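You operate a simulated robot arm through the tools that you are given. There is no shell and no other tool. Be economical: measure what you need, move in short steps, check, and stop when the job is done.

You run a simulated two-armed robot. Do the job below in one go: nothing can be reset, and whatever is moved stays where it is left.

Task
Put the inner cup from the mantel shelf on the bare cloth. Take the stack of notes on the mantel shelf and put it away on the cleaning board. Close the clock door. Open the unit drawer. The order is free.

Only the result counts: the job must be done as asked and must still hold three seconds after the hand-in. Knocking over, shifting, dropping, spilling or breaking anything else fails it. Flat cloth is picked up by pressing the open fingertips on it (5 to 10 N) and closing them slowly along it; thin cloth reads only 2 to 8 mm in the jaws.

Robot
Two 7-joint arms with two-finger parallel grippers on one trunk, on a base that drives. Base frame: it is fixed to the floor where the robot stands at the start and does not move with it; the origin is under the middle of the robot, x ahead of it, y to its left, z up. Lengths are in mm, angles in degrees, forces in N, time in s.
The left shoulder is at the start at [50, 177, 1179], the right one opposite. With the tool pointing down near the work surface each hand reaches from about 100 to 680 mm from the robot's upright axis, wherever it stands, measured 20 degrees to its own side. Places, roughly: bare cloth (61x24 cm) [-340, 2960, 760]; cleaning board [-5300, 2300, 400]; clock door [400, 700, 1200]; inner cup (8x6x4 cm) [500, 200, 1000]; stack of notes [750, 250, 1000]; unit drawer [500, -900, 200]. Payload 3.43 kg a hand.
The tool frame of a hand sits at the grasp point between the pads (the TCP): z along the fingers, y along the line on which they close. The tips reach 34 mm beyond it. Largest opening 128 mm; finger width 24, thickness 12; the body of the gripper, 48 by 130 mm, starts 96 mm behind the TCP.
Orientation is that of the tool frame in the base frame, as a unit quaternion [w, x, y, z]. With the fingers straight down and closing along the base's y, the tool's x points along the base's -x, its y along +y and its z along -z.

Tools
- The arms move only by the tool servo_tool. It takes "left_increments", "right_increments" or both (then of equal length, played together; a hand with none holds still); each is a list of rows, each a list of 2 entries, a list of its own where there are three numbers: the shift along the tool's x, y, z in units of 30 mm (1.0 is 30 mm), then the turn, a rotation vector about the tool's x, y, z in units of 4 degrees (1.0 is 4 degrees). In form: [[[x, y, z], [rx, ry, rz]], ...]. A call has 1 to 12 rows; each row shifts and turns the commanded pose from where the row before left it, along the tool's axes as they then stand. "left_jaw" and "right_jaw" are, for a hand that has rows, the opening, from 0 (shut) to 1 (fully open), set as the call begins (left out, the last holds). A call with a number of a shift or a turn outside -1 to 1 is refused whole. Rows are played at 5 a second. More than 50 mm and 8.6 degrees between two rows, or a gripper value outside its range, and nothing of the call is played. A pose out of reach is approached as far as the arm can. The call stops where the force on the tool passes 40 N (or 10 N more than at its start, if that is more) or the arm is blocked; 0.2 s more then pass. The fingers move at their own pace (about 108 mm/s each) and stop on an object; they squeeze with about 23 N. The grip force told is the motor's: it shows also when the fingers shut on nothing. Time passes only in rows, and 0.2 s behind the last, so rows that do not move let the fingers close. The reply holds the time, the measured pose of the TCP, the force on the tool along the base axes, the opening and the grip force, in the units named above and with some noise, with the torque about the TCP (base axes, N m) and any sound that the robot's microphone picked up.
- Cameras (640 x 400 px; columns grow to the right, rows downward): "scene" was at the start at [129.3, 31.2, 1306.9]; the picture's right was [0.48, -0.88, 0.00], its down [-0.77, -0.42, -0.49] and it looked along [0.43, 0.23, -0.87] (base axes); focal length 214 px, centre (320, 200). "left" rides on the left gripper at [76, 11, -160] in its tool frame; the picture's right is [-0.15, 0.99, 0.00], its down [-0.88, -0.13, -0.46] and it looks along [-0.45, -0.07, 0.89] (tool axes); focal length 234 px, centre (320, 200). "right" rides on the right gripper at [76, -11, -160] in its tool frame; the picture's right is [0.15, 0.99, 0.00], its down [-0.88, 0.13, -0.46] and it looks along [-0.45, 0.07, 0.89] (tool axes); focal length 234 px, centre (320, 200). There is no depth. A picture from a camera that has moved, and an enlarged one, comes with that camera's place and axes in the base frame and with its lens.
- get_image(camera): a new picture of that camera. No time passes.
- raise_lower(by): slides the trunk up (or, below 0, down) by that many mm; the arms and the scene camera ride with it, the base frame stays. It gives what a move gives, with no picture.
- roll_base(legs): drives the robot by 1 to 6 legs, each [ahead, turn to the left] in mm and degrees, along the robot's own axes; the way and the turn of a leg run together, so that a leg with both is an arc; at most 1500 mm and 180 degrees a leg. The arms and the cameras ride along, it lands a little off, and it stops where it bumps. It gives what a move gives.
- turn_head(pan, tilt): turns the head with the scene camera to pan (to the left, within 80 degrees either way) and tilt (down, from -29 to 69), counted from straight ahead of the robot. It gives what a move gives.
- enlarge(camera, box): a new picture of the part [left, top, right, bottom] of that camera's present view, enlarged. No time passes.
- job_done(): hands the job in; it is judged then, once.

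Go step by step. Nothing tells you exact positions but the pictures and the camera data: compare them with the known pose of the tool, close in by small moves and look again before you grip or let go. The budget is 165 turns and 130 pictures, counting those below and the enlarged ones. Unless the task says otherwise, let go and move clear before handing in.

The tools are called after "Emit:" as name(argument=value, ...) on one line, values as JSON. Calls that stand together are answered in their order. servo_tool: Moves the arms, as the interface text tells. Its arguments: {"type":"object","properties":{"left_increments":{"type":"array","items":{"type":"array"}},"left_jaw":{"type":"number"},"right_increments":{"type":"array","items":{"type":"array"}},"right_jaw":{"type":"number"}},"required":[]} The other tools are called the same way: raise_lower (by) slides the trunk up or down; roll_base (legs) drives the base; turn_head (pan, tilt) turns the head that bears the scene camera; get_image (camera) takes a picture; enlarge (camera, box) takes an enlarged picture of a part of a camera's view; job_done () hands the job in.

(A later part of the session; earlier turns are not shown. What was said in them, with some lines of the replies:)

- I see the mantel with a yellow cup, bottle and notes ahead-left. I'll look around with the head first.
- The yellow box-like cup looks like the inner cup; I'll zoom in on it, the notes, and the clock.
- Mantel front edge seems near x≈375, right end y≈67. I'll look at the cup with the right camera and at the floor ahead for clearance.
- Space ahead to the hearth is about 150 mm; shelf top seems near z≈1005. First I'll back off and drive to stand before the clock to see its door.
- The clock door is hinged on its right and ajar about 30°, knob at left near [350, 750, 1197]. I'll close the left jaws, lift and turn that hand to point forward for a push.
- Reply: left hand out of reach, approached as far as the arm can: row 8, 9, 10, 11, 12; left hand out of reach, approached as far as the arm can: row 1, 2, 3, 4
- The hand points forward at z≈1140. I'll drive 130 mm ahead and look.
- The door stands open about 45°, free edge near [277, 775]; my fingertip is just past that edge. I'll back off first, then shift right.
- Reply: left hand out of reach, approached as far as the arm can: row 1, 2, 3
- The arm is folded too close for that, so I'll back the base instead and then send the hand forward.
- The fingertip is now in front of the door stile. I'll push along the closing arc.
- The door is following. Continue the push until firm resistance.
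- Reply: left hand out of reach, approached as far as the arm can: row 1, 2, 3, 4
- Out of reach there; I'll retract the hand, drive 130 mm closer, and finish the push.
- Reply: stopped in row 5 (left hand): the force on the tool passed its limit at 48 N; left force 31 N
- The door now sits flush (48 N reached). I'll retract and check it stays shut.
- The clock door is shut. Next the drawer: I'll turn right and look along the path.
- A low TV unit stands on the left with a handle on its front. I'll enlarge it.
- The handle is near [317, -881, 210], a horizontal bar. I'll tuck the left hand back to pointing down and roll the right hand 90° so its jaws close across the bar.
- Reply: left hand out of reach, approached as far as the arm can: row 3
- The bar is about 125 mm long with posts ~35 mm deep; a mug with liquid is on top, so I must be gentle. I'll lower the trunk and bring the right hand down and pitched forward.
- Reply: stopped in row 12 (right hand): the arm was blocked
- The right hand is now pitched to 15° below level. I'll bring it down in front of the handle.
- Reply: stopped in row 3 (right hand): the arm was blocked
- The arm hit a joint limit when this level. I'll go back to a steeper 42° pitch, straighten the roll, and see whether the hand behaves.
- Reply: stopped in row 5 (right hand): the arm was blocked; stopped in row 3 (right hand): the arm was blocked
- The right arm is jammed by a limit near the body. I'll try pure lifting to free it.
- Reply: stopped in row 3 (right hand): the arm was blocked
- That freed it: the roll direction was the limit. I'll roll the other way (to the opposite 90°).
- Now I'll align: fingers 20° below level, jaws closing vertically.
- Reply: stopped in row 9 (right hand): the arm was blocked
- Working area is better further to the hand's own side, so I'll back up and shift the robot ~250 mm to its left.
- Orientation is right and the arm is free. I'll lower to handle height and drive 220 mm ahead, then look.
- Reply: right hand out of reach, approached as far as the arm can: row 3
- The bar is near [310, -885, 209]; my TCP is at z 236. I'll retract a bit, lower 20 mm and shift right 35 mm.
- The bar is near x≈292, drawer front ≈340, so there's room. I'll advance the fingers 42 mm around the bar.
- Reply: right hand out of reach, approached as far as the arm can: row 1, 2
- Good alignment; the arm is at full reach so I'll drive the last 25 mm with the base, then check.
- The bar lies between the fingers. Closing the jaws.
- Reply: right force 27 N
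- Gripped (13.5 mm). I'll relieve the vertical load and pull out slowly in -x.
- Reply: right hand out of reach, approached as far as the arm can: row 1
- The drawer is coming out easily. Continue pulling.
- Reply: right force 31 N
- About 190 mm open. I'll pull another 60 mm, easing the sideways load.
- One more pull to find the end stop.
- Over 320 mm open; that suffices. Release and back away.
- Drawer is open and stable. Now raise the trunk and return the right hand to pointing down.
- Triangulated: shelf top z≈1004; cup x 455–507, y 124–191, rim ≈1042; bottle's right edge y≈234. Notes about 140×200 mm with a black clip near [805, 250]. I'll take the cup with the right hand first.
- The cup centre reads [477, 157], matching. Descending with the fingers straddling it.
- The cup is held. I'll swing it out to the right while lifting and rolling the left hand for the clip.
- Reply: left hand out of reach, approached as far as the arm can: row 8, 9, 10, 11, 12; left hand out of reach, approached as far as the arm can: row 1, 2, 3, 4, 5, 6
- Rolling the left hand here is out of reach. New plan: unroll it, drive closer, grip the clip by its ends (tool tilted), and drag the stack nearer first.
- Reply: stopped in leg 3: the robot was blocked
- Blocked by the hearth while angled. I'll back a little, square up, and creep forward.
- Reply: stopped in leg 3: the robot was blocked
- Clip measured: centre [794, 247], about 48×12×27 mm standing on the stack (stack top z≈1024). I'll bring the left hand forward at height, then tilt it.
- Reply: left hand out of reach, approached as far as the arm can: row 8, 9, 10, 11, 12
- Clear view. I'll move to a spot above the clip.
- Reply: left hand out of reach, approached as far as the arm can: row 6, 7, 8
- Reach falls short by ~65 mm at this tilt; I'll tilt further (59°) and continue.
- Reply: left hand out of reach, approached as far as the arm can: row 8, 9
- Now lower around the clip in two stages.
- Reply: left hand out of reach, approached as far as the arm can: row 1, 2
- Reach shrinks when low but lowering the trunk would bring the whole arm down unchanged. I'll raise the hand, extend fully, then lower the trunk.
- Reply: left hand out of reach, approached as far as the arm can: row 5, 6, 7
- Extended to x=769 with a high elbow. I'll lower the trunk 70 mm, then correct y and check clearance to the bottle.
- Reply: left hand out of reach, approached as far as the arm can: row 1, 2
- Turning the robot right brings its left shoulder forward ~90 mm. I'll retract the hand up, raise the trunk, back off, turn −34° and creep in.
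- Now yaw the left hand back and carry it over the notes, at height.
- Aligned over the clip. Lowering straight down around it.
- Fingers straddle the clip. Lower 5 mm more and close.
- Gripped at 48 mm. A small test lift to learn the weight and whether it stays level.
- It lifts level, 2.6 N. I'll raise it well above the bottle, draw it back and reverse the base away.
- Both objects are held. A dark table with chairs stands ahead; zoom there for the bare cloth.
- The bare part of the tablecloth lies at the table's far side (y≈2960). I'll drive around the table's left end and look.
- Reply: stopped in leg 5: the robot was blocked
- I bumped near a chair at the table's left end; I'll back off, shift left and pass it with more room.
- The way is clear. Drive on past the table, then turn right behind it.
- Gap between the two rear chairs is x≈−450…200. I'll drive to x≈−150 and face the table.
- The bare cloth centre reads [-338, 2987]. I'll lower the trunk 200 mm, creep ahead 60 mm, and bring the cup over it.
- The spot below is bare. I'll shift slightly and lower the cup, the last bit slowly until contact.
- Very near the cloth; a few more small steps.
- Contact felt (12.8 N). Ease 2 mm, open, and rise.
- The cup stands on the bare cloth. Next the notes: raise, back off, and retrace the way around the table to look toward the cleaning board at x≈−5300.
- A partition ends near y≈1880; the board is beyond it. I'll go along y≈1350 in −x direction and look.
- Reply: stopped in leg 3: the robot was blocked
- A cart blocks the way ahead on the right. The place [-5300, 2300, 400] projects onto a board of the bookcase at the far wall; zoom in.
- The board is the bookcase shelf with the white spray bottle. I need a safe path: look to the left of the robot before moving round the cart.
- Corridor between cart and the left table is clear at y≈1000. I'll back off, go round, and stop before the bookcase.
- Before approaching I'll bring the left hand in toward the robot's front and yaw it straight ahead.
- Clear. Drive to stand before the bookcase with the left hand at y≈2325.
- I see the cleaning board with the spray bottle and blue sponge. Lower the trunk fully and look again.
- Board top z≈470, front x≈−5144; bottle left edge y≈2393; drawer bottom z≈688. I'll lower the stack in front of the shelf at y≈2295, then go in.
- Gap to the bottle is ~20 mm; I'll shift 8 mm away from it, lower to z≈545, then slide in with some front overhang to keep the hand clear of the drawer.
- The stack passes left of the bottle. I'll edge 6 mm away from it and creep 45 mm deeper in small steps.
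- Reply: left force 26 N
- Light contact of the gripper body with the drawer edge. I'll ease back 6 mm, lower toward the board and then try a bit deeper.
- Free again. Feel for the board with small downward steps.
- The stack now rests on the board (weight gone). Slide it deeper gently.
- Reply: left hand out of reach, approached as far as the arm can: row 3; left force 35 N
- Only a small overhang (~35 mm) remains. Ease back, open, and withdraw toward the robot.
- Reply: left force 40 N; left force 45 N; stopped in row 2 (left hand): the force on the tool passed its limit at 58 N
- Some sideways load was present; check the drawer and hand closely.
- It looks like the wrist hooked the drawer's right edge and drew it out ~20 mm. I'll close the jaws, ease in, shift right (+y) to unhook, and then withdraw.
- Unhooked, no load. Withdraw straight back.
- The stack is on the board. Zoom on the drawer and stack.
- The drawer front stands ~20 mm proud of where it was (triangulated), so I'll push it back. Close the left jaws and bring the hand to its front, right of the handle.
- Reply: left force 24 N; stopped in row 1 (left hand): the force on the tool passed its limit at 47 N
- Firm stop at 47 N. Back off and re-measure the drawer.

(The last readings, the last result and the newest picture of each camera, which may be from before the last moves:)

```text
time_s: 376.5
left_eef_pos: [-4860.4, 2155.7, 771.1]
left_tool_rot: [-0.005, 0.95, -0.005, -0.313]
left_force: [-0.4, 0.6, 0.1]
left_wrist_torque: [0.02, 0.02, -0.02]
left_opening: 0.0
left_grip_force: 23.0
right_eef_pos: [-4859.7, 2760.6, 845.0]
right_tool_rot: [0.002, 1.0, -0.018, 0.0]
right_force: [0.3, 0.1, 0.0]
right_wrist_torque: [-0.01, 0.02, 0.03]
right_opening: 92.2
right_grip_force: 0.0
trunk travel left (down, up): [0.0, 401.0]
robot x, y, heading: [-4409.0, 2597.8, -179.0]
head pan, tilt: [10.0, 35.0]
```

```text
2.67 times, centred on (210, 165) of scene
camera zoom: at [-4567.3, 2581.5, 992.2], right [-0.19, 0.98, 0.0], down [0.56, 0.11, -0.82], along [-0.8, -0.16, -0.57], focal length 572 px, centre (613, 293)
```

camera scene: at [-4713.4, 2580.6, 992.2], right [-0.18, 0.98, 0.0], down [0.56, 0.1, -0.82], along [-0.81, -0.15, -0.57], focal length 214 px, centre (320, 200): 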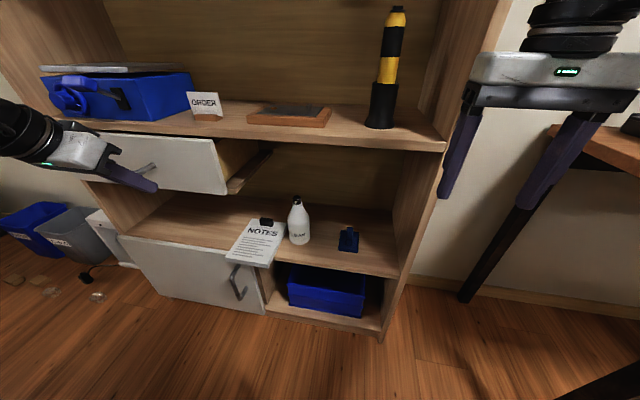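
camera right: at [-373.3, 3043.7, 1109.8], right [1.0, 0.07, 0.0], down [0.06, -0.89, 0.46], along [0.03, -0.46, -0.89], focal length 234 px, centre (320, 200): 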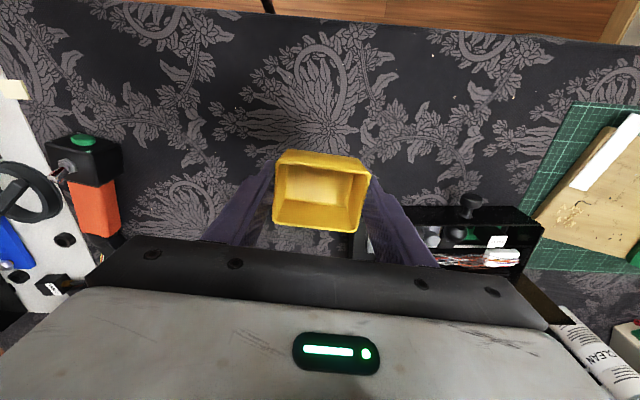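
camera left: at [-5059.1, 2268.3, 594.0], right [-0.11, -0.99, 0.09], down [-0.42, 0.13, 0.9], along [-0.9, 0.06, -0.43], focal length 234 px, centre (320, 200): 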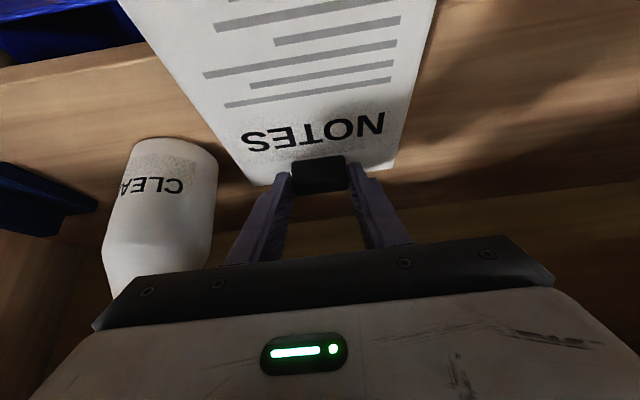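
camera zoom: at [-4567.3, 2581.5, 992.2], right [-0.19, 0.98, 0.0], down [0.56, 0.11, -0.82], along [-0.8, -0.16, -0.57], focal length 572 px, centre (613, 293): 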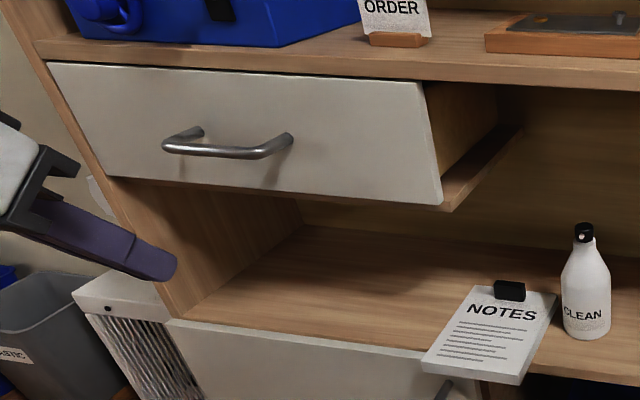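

The drawer is back flush. The stack overhangs ~60–70 mm, so I'll push it fully onto the board: level the hand more, bring it low at y≈2285.

Emit:
servo_tool(left_increments=[[[0, -0.48, 0], [0, -0.93, 0]], [[0, -0.48, 0], [0, -0.93, 0]], [[0, -0.48, 0], [0, -0.93, 0]], [[0, -0.48, 0], [0, -0.93, 0]], [[0, -0.48, 0], [0, -0.93, 0]], [[0, -0.48, 0], [0, -0.93, 0]], [[0, -0.48, 0], [0, -0.93, 0]], [[0, -0.48, 0], [0, -0.93, 0]], [[0, -0.48, 0], [0, -0.93, 0]]])

Emit:
servo_tool(left_increments=[[[0.88, 0, 0.32], [0, 0, 0]], [[0.88, 0, 0.32], [0, 0, 0]], [[0.88, 0, 0.32], [0, 0, 0]], [[0.88, 0, 0.32], [0, 0, 0]], [[0.88, 0, 0.32], [0, 0, 0]], [[0.88, 0, 0.32], [0, 0, 0]], [[0.88, 0, 0.32], [0, 0, 0]], [[0.88, 0, 0.32], [0, 0, 0]], [[0.88, 0, 0.32], [0, 0, 0]]])

```text
time_s: 378.5
left_eef_pos: [-4887.1, 2271.3, 779.0]
left_tool_rot: [-0.005, 0.819, -0.004, -0.574]
left_force: [0.4, 0.3, -0.2]
left_wrist_torque: [0.0, 0.02, 0.0]
left_opening: 0.0
left_grip_force: 23.4
left hand out of reach, approached as far as the arm can: row 7, 8, 9
right_eef_pos: [-4859.1, 2759.8, 846.3]
right_tool_rot: [0.002, 1.0, -0.018, 0.0]
right_force: [-0.2, 0.1, 0.9]
right_wrist_torque: [0.04, 0.02, 0.01]
right_opening: 92.2
right_grip_force: 0.1
trunk travel left (down, up): [0.0, 401.0]
robot x, y, heading: [-4414.8, 2597.3, -179.0]
head pan, tilt: [10.0, 35.0]
```

```text
time_s: 380.5
left_eef_pos: [-4888.0, 2268.5, 531.7]
left_tool_rot: [-0.006, 0.819, -0.005, -0.574]
left_force: [0.9, 0.0, 0.4]
left_wrist_torque: [-0.01, -0.04, -0.01]
left_opening: 0.0
left_grip_force: 22.9
left hand out of reach, approached as far as the arm can: row 2, 3
right_eef_pos: [-4859.0, 2760.4, 845.3]
right_tool_rot: [0.002, 1.0, -0.019, 0.0]
right_force: [-0.5, 0.1, -0.7]
right_wrist_torque: [-0.02, 0.01, -0.01]
right_opening: 92.1
right_grip_force: 0.0
trunk travel left (down, up): [0.0, 401.0]
robot x, y, heading: [-4411.4, 2599.6, -179.0]
head pan, tilt: [10.0, 35.0]
```

Emit:
servo_tool(left_increments=[[[0.66, -0.28, 0.24], [0, 0, 0]], [[0.66, -0.28, 0.24], [0, 0, 0]]])

Emit:
roll_base(legs=[[100, 0]])

Emit:
enlarge(camera="scene", box=[130, 160, 370, 310])

```text
time_s: 381.1
left_eef_pos: [-4887.1, 2264.4, 495.1]
left_tool_rot: [-0.01, 0.819, -0.006, -0.573]
left_force: [0.8, -0.5, 0.1]
left_wrist_torque: [0.02, -0.02, 0.03]
left_opening: 0.0
left_grip_force: 23.3
left hand out of reach, approached as far as the arm can: row 1, 2
right_eef_pos: [-4858.9, 2760.1, 844.7]
right_tool_rot: [0.002, 1.0, -0.019, 0.0]
right_force: [-0.1, 0.2, 0.4]
right_wrist_torque: [0.01, 0.01, 0.01]
right_opening: 92.4
right_grip_force: 0.1
trunk travel left (down, up): [0.0, 401.0]
robot x, y, heading: [-4415.0, 2599.8, -179.0]
head pan, tilt: [10.0, 35.0]
```

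```text
time_s: 382.2
left_eef_pos: [-4986.4, 2262.0, 495.1]
left_tool_rot: [-0.01, 0.819, -0.006, -0.574]
left_force: [0.5, 0.3, 0.7]
left_wrist_torque: [-0.02, -0.02, 0.03]
left_opening: 0.0
left_grip_force: 23.4
right_eef_pos: [-4958.3, 2758.8, 845.6]
right_tool_rot: [0.002, 1.0, -0.018, -0.001]
right_force: [-0.3, -0.4, -0.4]
right_wrist_torque: [0.03, -0.02, -0.02]
right_opening: 92.4
right_grip_force: 0.0
trunk travel left (down, up): [0.0, 401.0]
robot x, y, heading: [-4513.6, 2598.5, -179.3]
head pan, tilt: [10.0, 35.0]
```

```text
2.67 times, centred on (250, 235) of scene
camera zoom: at [-4666.4, 2579.9, 992.2], right [-0.19, 0.98, 0.0], down [0.56, 0.11, -0.82], along [-0.8, -0.16, -0.57], focal length 572 px, centre (507, 107)
```

zoom: 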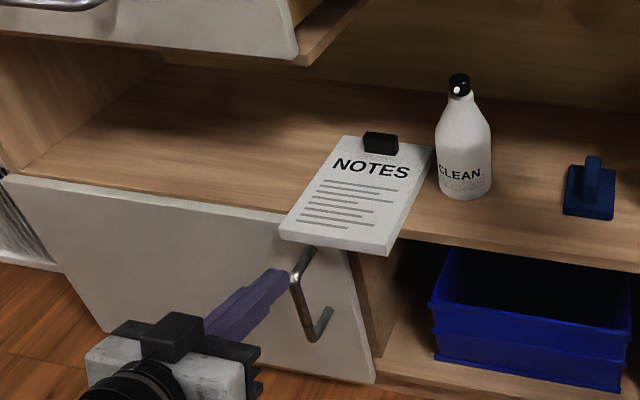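

Aligned nearly; shift to y≈2288, then push gently inward.

Emit:
servo_tool(left_increments=[[[-0.1, -0.43, 0.5], [0, 0, 0]], [[0.1, -0.43, 0.4], [0, 0, 0]]])

Emit:
servo_tool(left_increments=[[[-0.17, 0, 0.47], [0, 0, 0]], [[-0.17, 0, 0.47], [0, 0, 0]], [[-0.17, 0, 0.47], [0, 0, 0]]])

Emit:
enlarge(camera="scene", box=[130, 160, 370, 310])

```text
time_s: 382.9
left_eef_pos: [-5011.1, 2264.9, 489.2]
left_tool_rot: [-0.015, 0.819, -0.008, -0.573]
left_force: [0.7, 0.3, -0.4]
left_wrist_torque: [0.02, -0.02, 0.01]
left_opening: 0.0
left_grip_force: 23.0
left hand out of reach, approached as far as the arm can: row 1, 2
right_eef_pos: [-4957.7, 2758.6, 845.7]
right_tool_rot: [0.001, 1.0, -0.019, -0.002]
right_force: [0.6, -0.5, -0.1]
right_wrist_torque: [-0.02, 0.0, 0.0]
right_opening: 92.3
right_grip_force: 0.0
trunk travel left (down, up): [0.0, 401.0]
robot x, y, heading: [-4513.8, 2600.2, -178.8]
head pan, tilt: [10.0, 35.0]
```

```text
time_s: 383.6
left_eef_pos: [-5055.6, 2265.1, 491.2]
left_tool_rot: [-0.013, 0.82, -0.006, -0.572]
left_force: [0.8, 0.4, 0.3]
left_wrist_torque: [-0.02, 0.01, 0.01]
left_opening: 0.0
left_grip_force: 22.9
right_eef_pos: [-4959.2, 2758.4, 845.5]
right_tool_rot: [0.001, 1.0, -0.019, 0.0]
right_force: [-0.2, -0.5, 0.2]
right_wrist_torque: [0.03, -0.04, -0.01]
right_opening: 92.1
right_grip_force: 0.0
trunk travel left (down, up): [0.0, 401.0]
robot x, y, heading: [-4511.1, 2598.2, -179.2]
head pan, tilt: [10.0, 35.0]
```

```text
2.67 times, centred on (250, 235) of scene
camera zoom: at [-4666.4, 2579.9, 992.2], right [-0.19, 0.98, 0.0], down [0.56, 0.11, -0.82], along [-0.8, -0.16, -0.57], focal length 572 px, centre (507, 107)
```

zoom: 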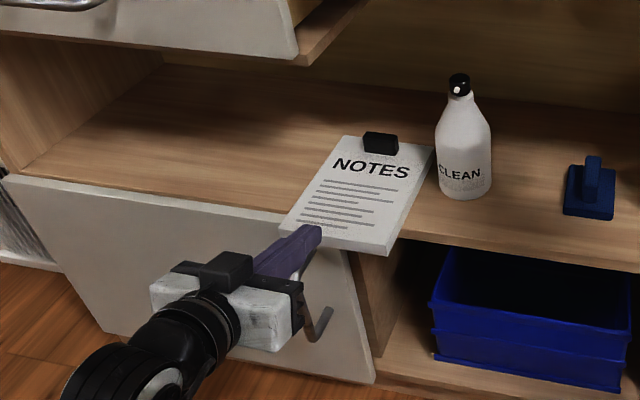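

Tip is right at the stack's front edge but 25 mm off centre. Back off a little, turn the base 3° right to centre it, then push.

Emit:
servo_tool(left_increments=[[[0.27, 0, -0.78], [0, 0, 0]]])

Emit:
roll_base(legs=[[0, -2.8]])

Emit:
servo_tool(left_increments=[[[-0.1, 0, 0.47], [0, 0, 0]], [[-0.15, 0, 0.47], [0, 0, 0]], [[-0.17, 0, 0.47], [0, 0, 0]]])

```text
time_s: 384.1
left_eef_pos: [-5030.6, 2263.3, 493.3]
left_tool_rot: [-0.012, 0.82, -0.006, -0.572]
left_force: [-0.2, 0.4, 0.3]
left_wrist_torque: [0.0, 0.01, 0.01]
left_opening: 0.0
left_grip_force: 23.0
right_eef_pos: [-4958.6, 2758.7, 846.0]
right_tool_rot: [0.002, 1.0, -0.019, -0.001]
right_force: [-0.1, 0.3, 0.4]
right_wrist_torque: [-0.01, -0.02, 0.02]
right_opening: 92.1
right_grip_force: 0.1
trunk travel left (down, up): [0.0, 401.0]
robot x, y, heading: [-4510.8, 2600.4, -179.1]
head pan, tilt: [10.0, 35.0]
```

```text
time_s: 384.9
left_eef_pos: [-5045.3, 2286.9, 494.3]
left_tool_rot: [-0.026, 0.819, -0.026, -0.573]
left_force: [-0.6, 0.2, -0.1]
left_wrist_torque: [-0.01, -0.01, 0.0]
left_opening: 0.0
left_grip_force: 22.8
right_eef_pos: [-4949.8, 2780.0, 846.6]
right_tool_rot: [0.002, 0.999, -0.041, -0.001]
right_force: [0.7, 0.0, -0.1]
right_wrist_torque: [0.0, 0.01, -0.01]
right_opening: 92.3
right_grip_force: 0.0
trunk travel left (down, up): [0.0, 401.0]
robot x, y, heading: [-4512.4, 2599.0, 178.2]
head pan, tilt: [10.0, 35.0]
```

```text
time_s: 385.7
left_eef_pos: [-5088.3, 2291.4, 490.8]
left_tool_rot: [-0.026, 0.819, -0.025, -0.573]
left_force: [1.5, -0.6, 1.3]
left_wrist_torque: [0.01, 0.02, 0.0]
left_opening: 0.0
left_grip_force: 23.0
right_eef_pos: [-4950.1, 2780.1, 846.1]
right_tool_rot: [0.002, 0.999, -0.042, -0.001]
right_force: [-0.3, 0.5, 0.7]
right_wrist_torque: [0.0, 0.03, -0.02]
right_opening: 92.3
right_grip_force: 0.0
trunk travel left (down, up): [0.0, 401.0]
robot x, y, heading: [-4509.2, 2594.4, 177.9]
head pan, tilt: [10.0, 35.0]
```

Light resistance (1.5 N): it's sliding. Look.

Emit:
enlarge(camera="scene", box=[130, 160, 370, 310])

```text
2.67 times, centred on (250, 235) of scene
camera zoom: at [-4667.0, 2587.4, 992.3], right [-0.14, 0.99, 0.0], down [0.57, 0.08, -0.82], along [-0.81, -0.12, -0.57], focal length 572 px, centre (507, 107)
```

zoom: 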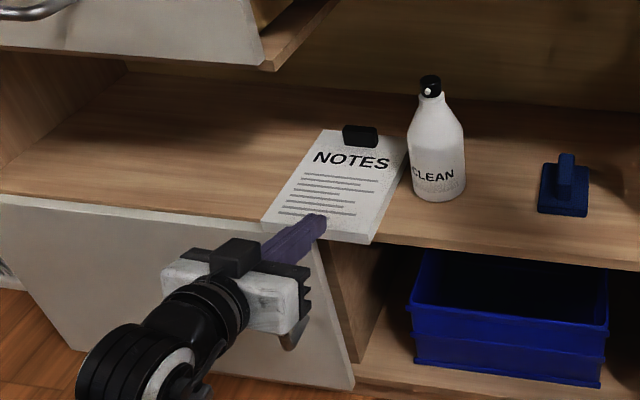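

Nearly flush; one last 18 mm push.

Emit:
servo_tool(left_increments=[[[-0.1, 0.06, 0.3], [0, 0, 0]], [[-0.1, 0.06, 0.3], [0, 0, 0]]])

Emit:
servo_tool(left_increments=[[[0.3, 0, -0.9], [0, 0, 0]], [[0.3, 0, -0.9], [0, 0, 0]], [[0.3, 0, -0.9], [0, 0, 0]]])

Emit:
roll_base(legs=[[-200, 0]])

Emit:
enlarge(camera="scene", box=[170, 120, 370, 260])

```text
time_s: 386.3
left_eef_pos: [-5108.4, 2289.4, 490.5]
left_tool_rot: [-0.025, 0.819, -0.026, -0.573]
left_force: [2.9, 0.3, 4.1]
left_wrist_torque: [-0.05, 0.06, 0.04]
left_opening: 0.0
left_grip_force: 22.8
right_eef_pos: [-4950.5, 2779.9, 846.7]
right_tool_rot: [0.002, 0.999, -0.042, -0.001]
right_force: [-0.5, 0.9, -0.1]
right_wrist_torque: [-0.02, 0.0, -0.01]
right_opening: 92.4
right_grip_force: 0.0
trunk travel left (down, up): [0.0, 401.0]
robot x, y, heading: [-4512.2, 2600.3, 178.3]
head pan, tilt: [10.0, 35.0]
```

```text
time_s: 387.1
left_eef_pos: [-5022.1, 2282.0, 490.4]
left_tool_rot: [-0.026, 0.819, -0.026, -0.572]
left_force: [0.4, 0.1, 0.0]
left_wrist_torque: [0.02, 0.02, 0.0]
left_opening: 0.3
left_grip_force: 23.3
right_eef_pos: [-4950.8, 2781.1, 844.4]
right_tool_rot: [0.002, 0.999, -0.042, 0.0]
right_force: [-1.1, 0.7, -0.5]
right_wrist_torque: [0.0, -0.01, -0.04]
right_opening: 92.1
right_grip_force: 0.1
trunk travel left (down, up): [0.0, 401.0]
robot x, y, heading: [-4512.0, 2599.6, 178.4]
head pan, tilt: [10.0, 35.0]
```

```text
time_s: 388.7
left_eef_pos: [-4816.2, 2273.9, 490.6]
left_tool_rot: [-0.025, 0.818, -0.024, -0.573]
left_force: [-0.2, -0.1, 0.2]
left_wrist_torque: [-0.03, -0.03, -0.02]
left_opening: 0.0
left_grip_force: 22.7
right_eef_pos: [-4747.0, 2771.8, 844.7]
right_tool_rot: [0.002, 0.999, -0.04, -0.001]
right_force: [0.6, -0.5, -0.4]
right_wrist_torque: [0.01, 0.0, 0.01]
right_opening: 92.3
right_grip_force: 0.1
trunk travel left (down, up): [0.0, 401.0]
robot x, y, heading: [-4302.4, 2590.8, 178.4]
head pan, tilt: [10.0, 35.0]
```

```text
2.86 times, centred on (270, 190) of scene
camera zoom: at [-4462.5, 2580.8, 992.2], right [-0.15, 0.99, 0.0], down [0.57, 0.08, -0.82], along [-0.81, -0.12, -0.57], focal length 613 px, centre (463, 229)
```

zoom: 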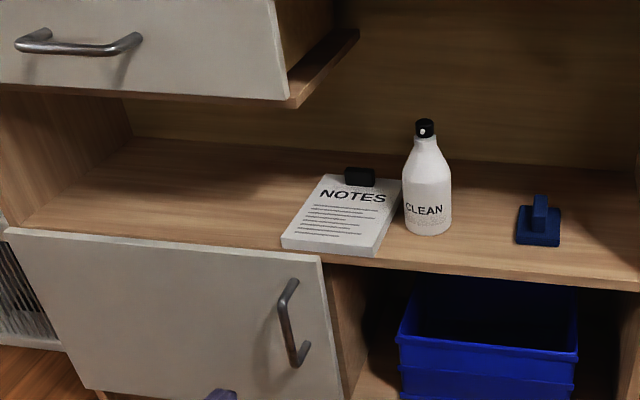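

The stack of notes now lies fully on the cleaning board. The cup is on the cloth, the clock door is shut and the unit drawer is open. Both hands are clear, so I'm handing in.

Emit:
job_done()

```text
The job is handed in.
```

I did all four tasks and handed the job in; I have no result from the judging. The inner cup is on the bare cloth, the notes are on the cleaning board, the clock door is closed, and the unit drawer is open about 330 mm.

Three contacts on the way could count against it:
- **Bookcase drawer:** my wrist pulled the drawer above the cleaning board out about 20 mm. I pushed it back until it measured flush.
- **Chair and cart:** the base was stopped once near a chair at the table's left end, and once against the white cart. I saw no sign that either moved, but I did not measure them afterwards.
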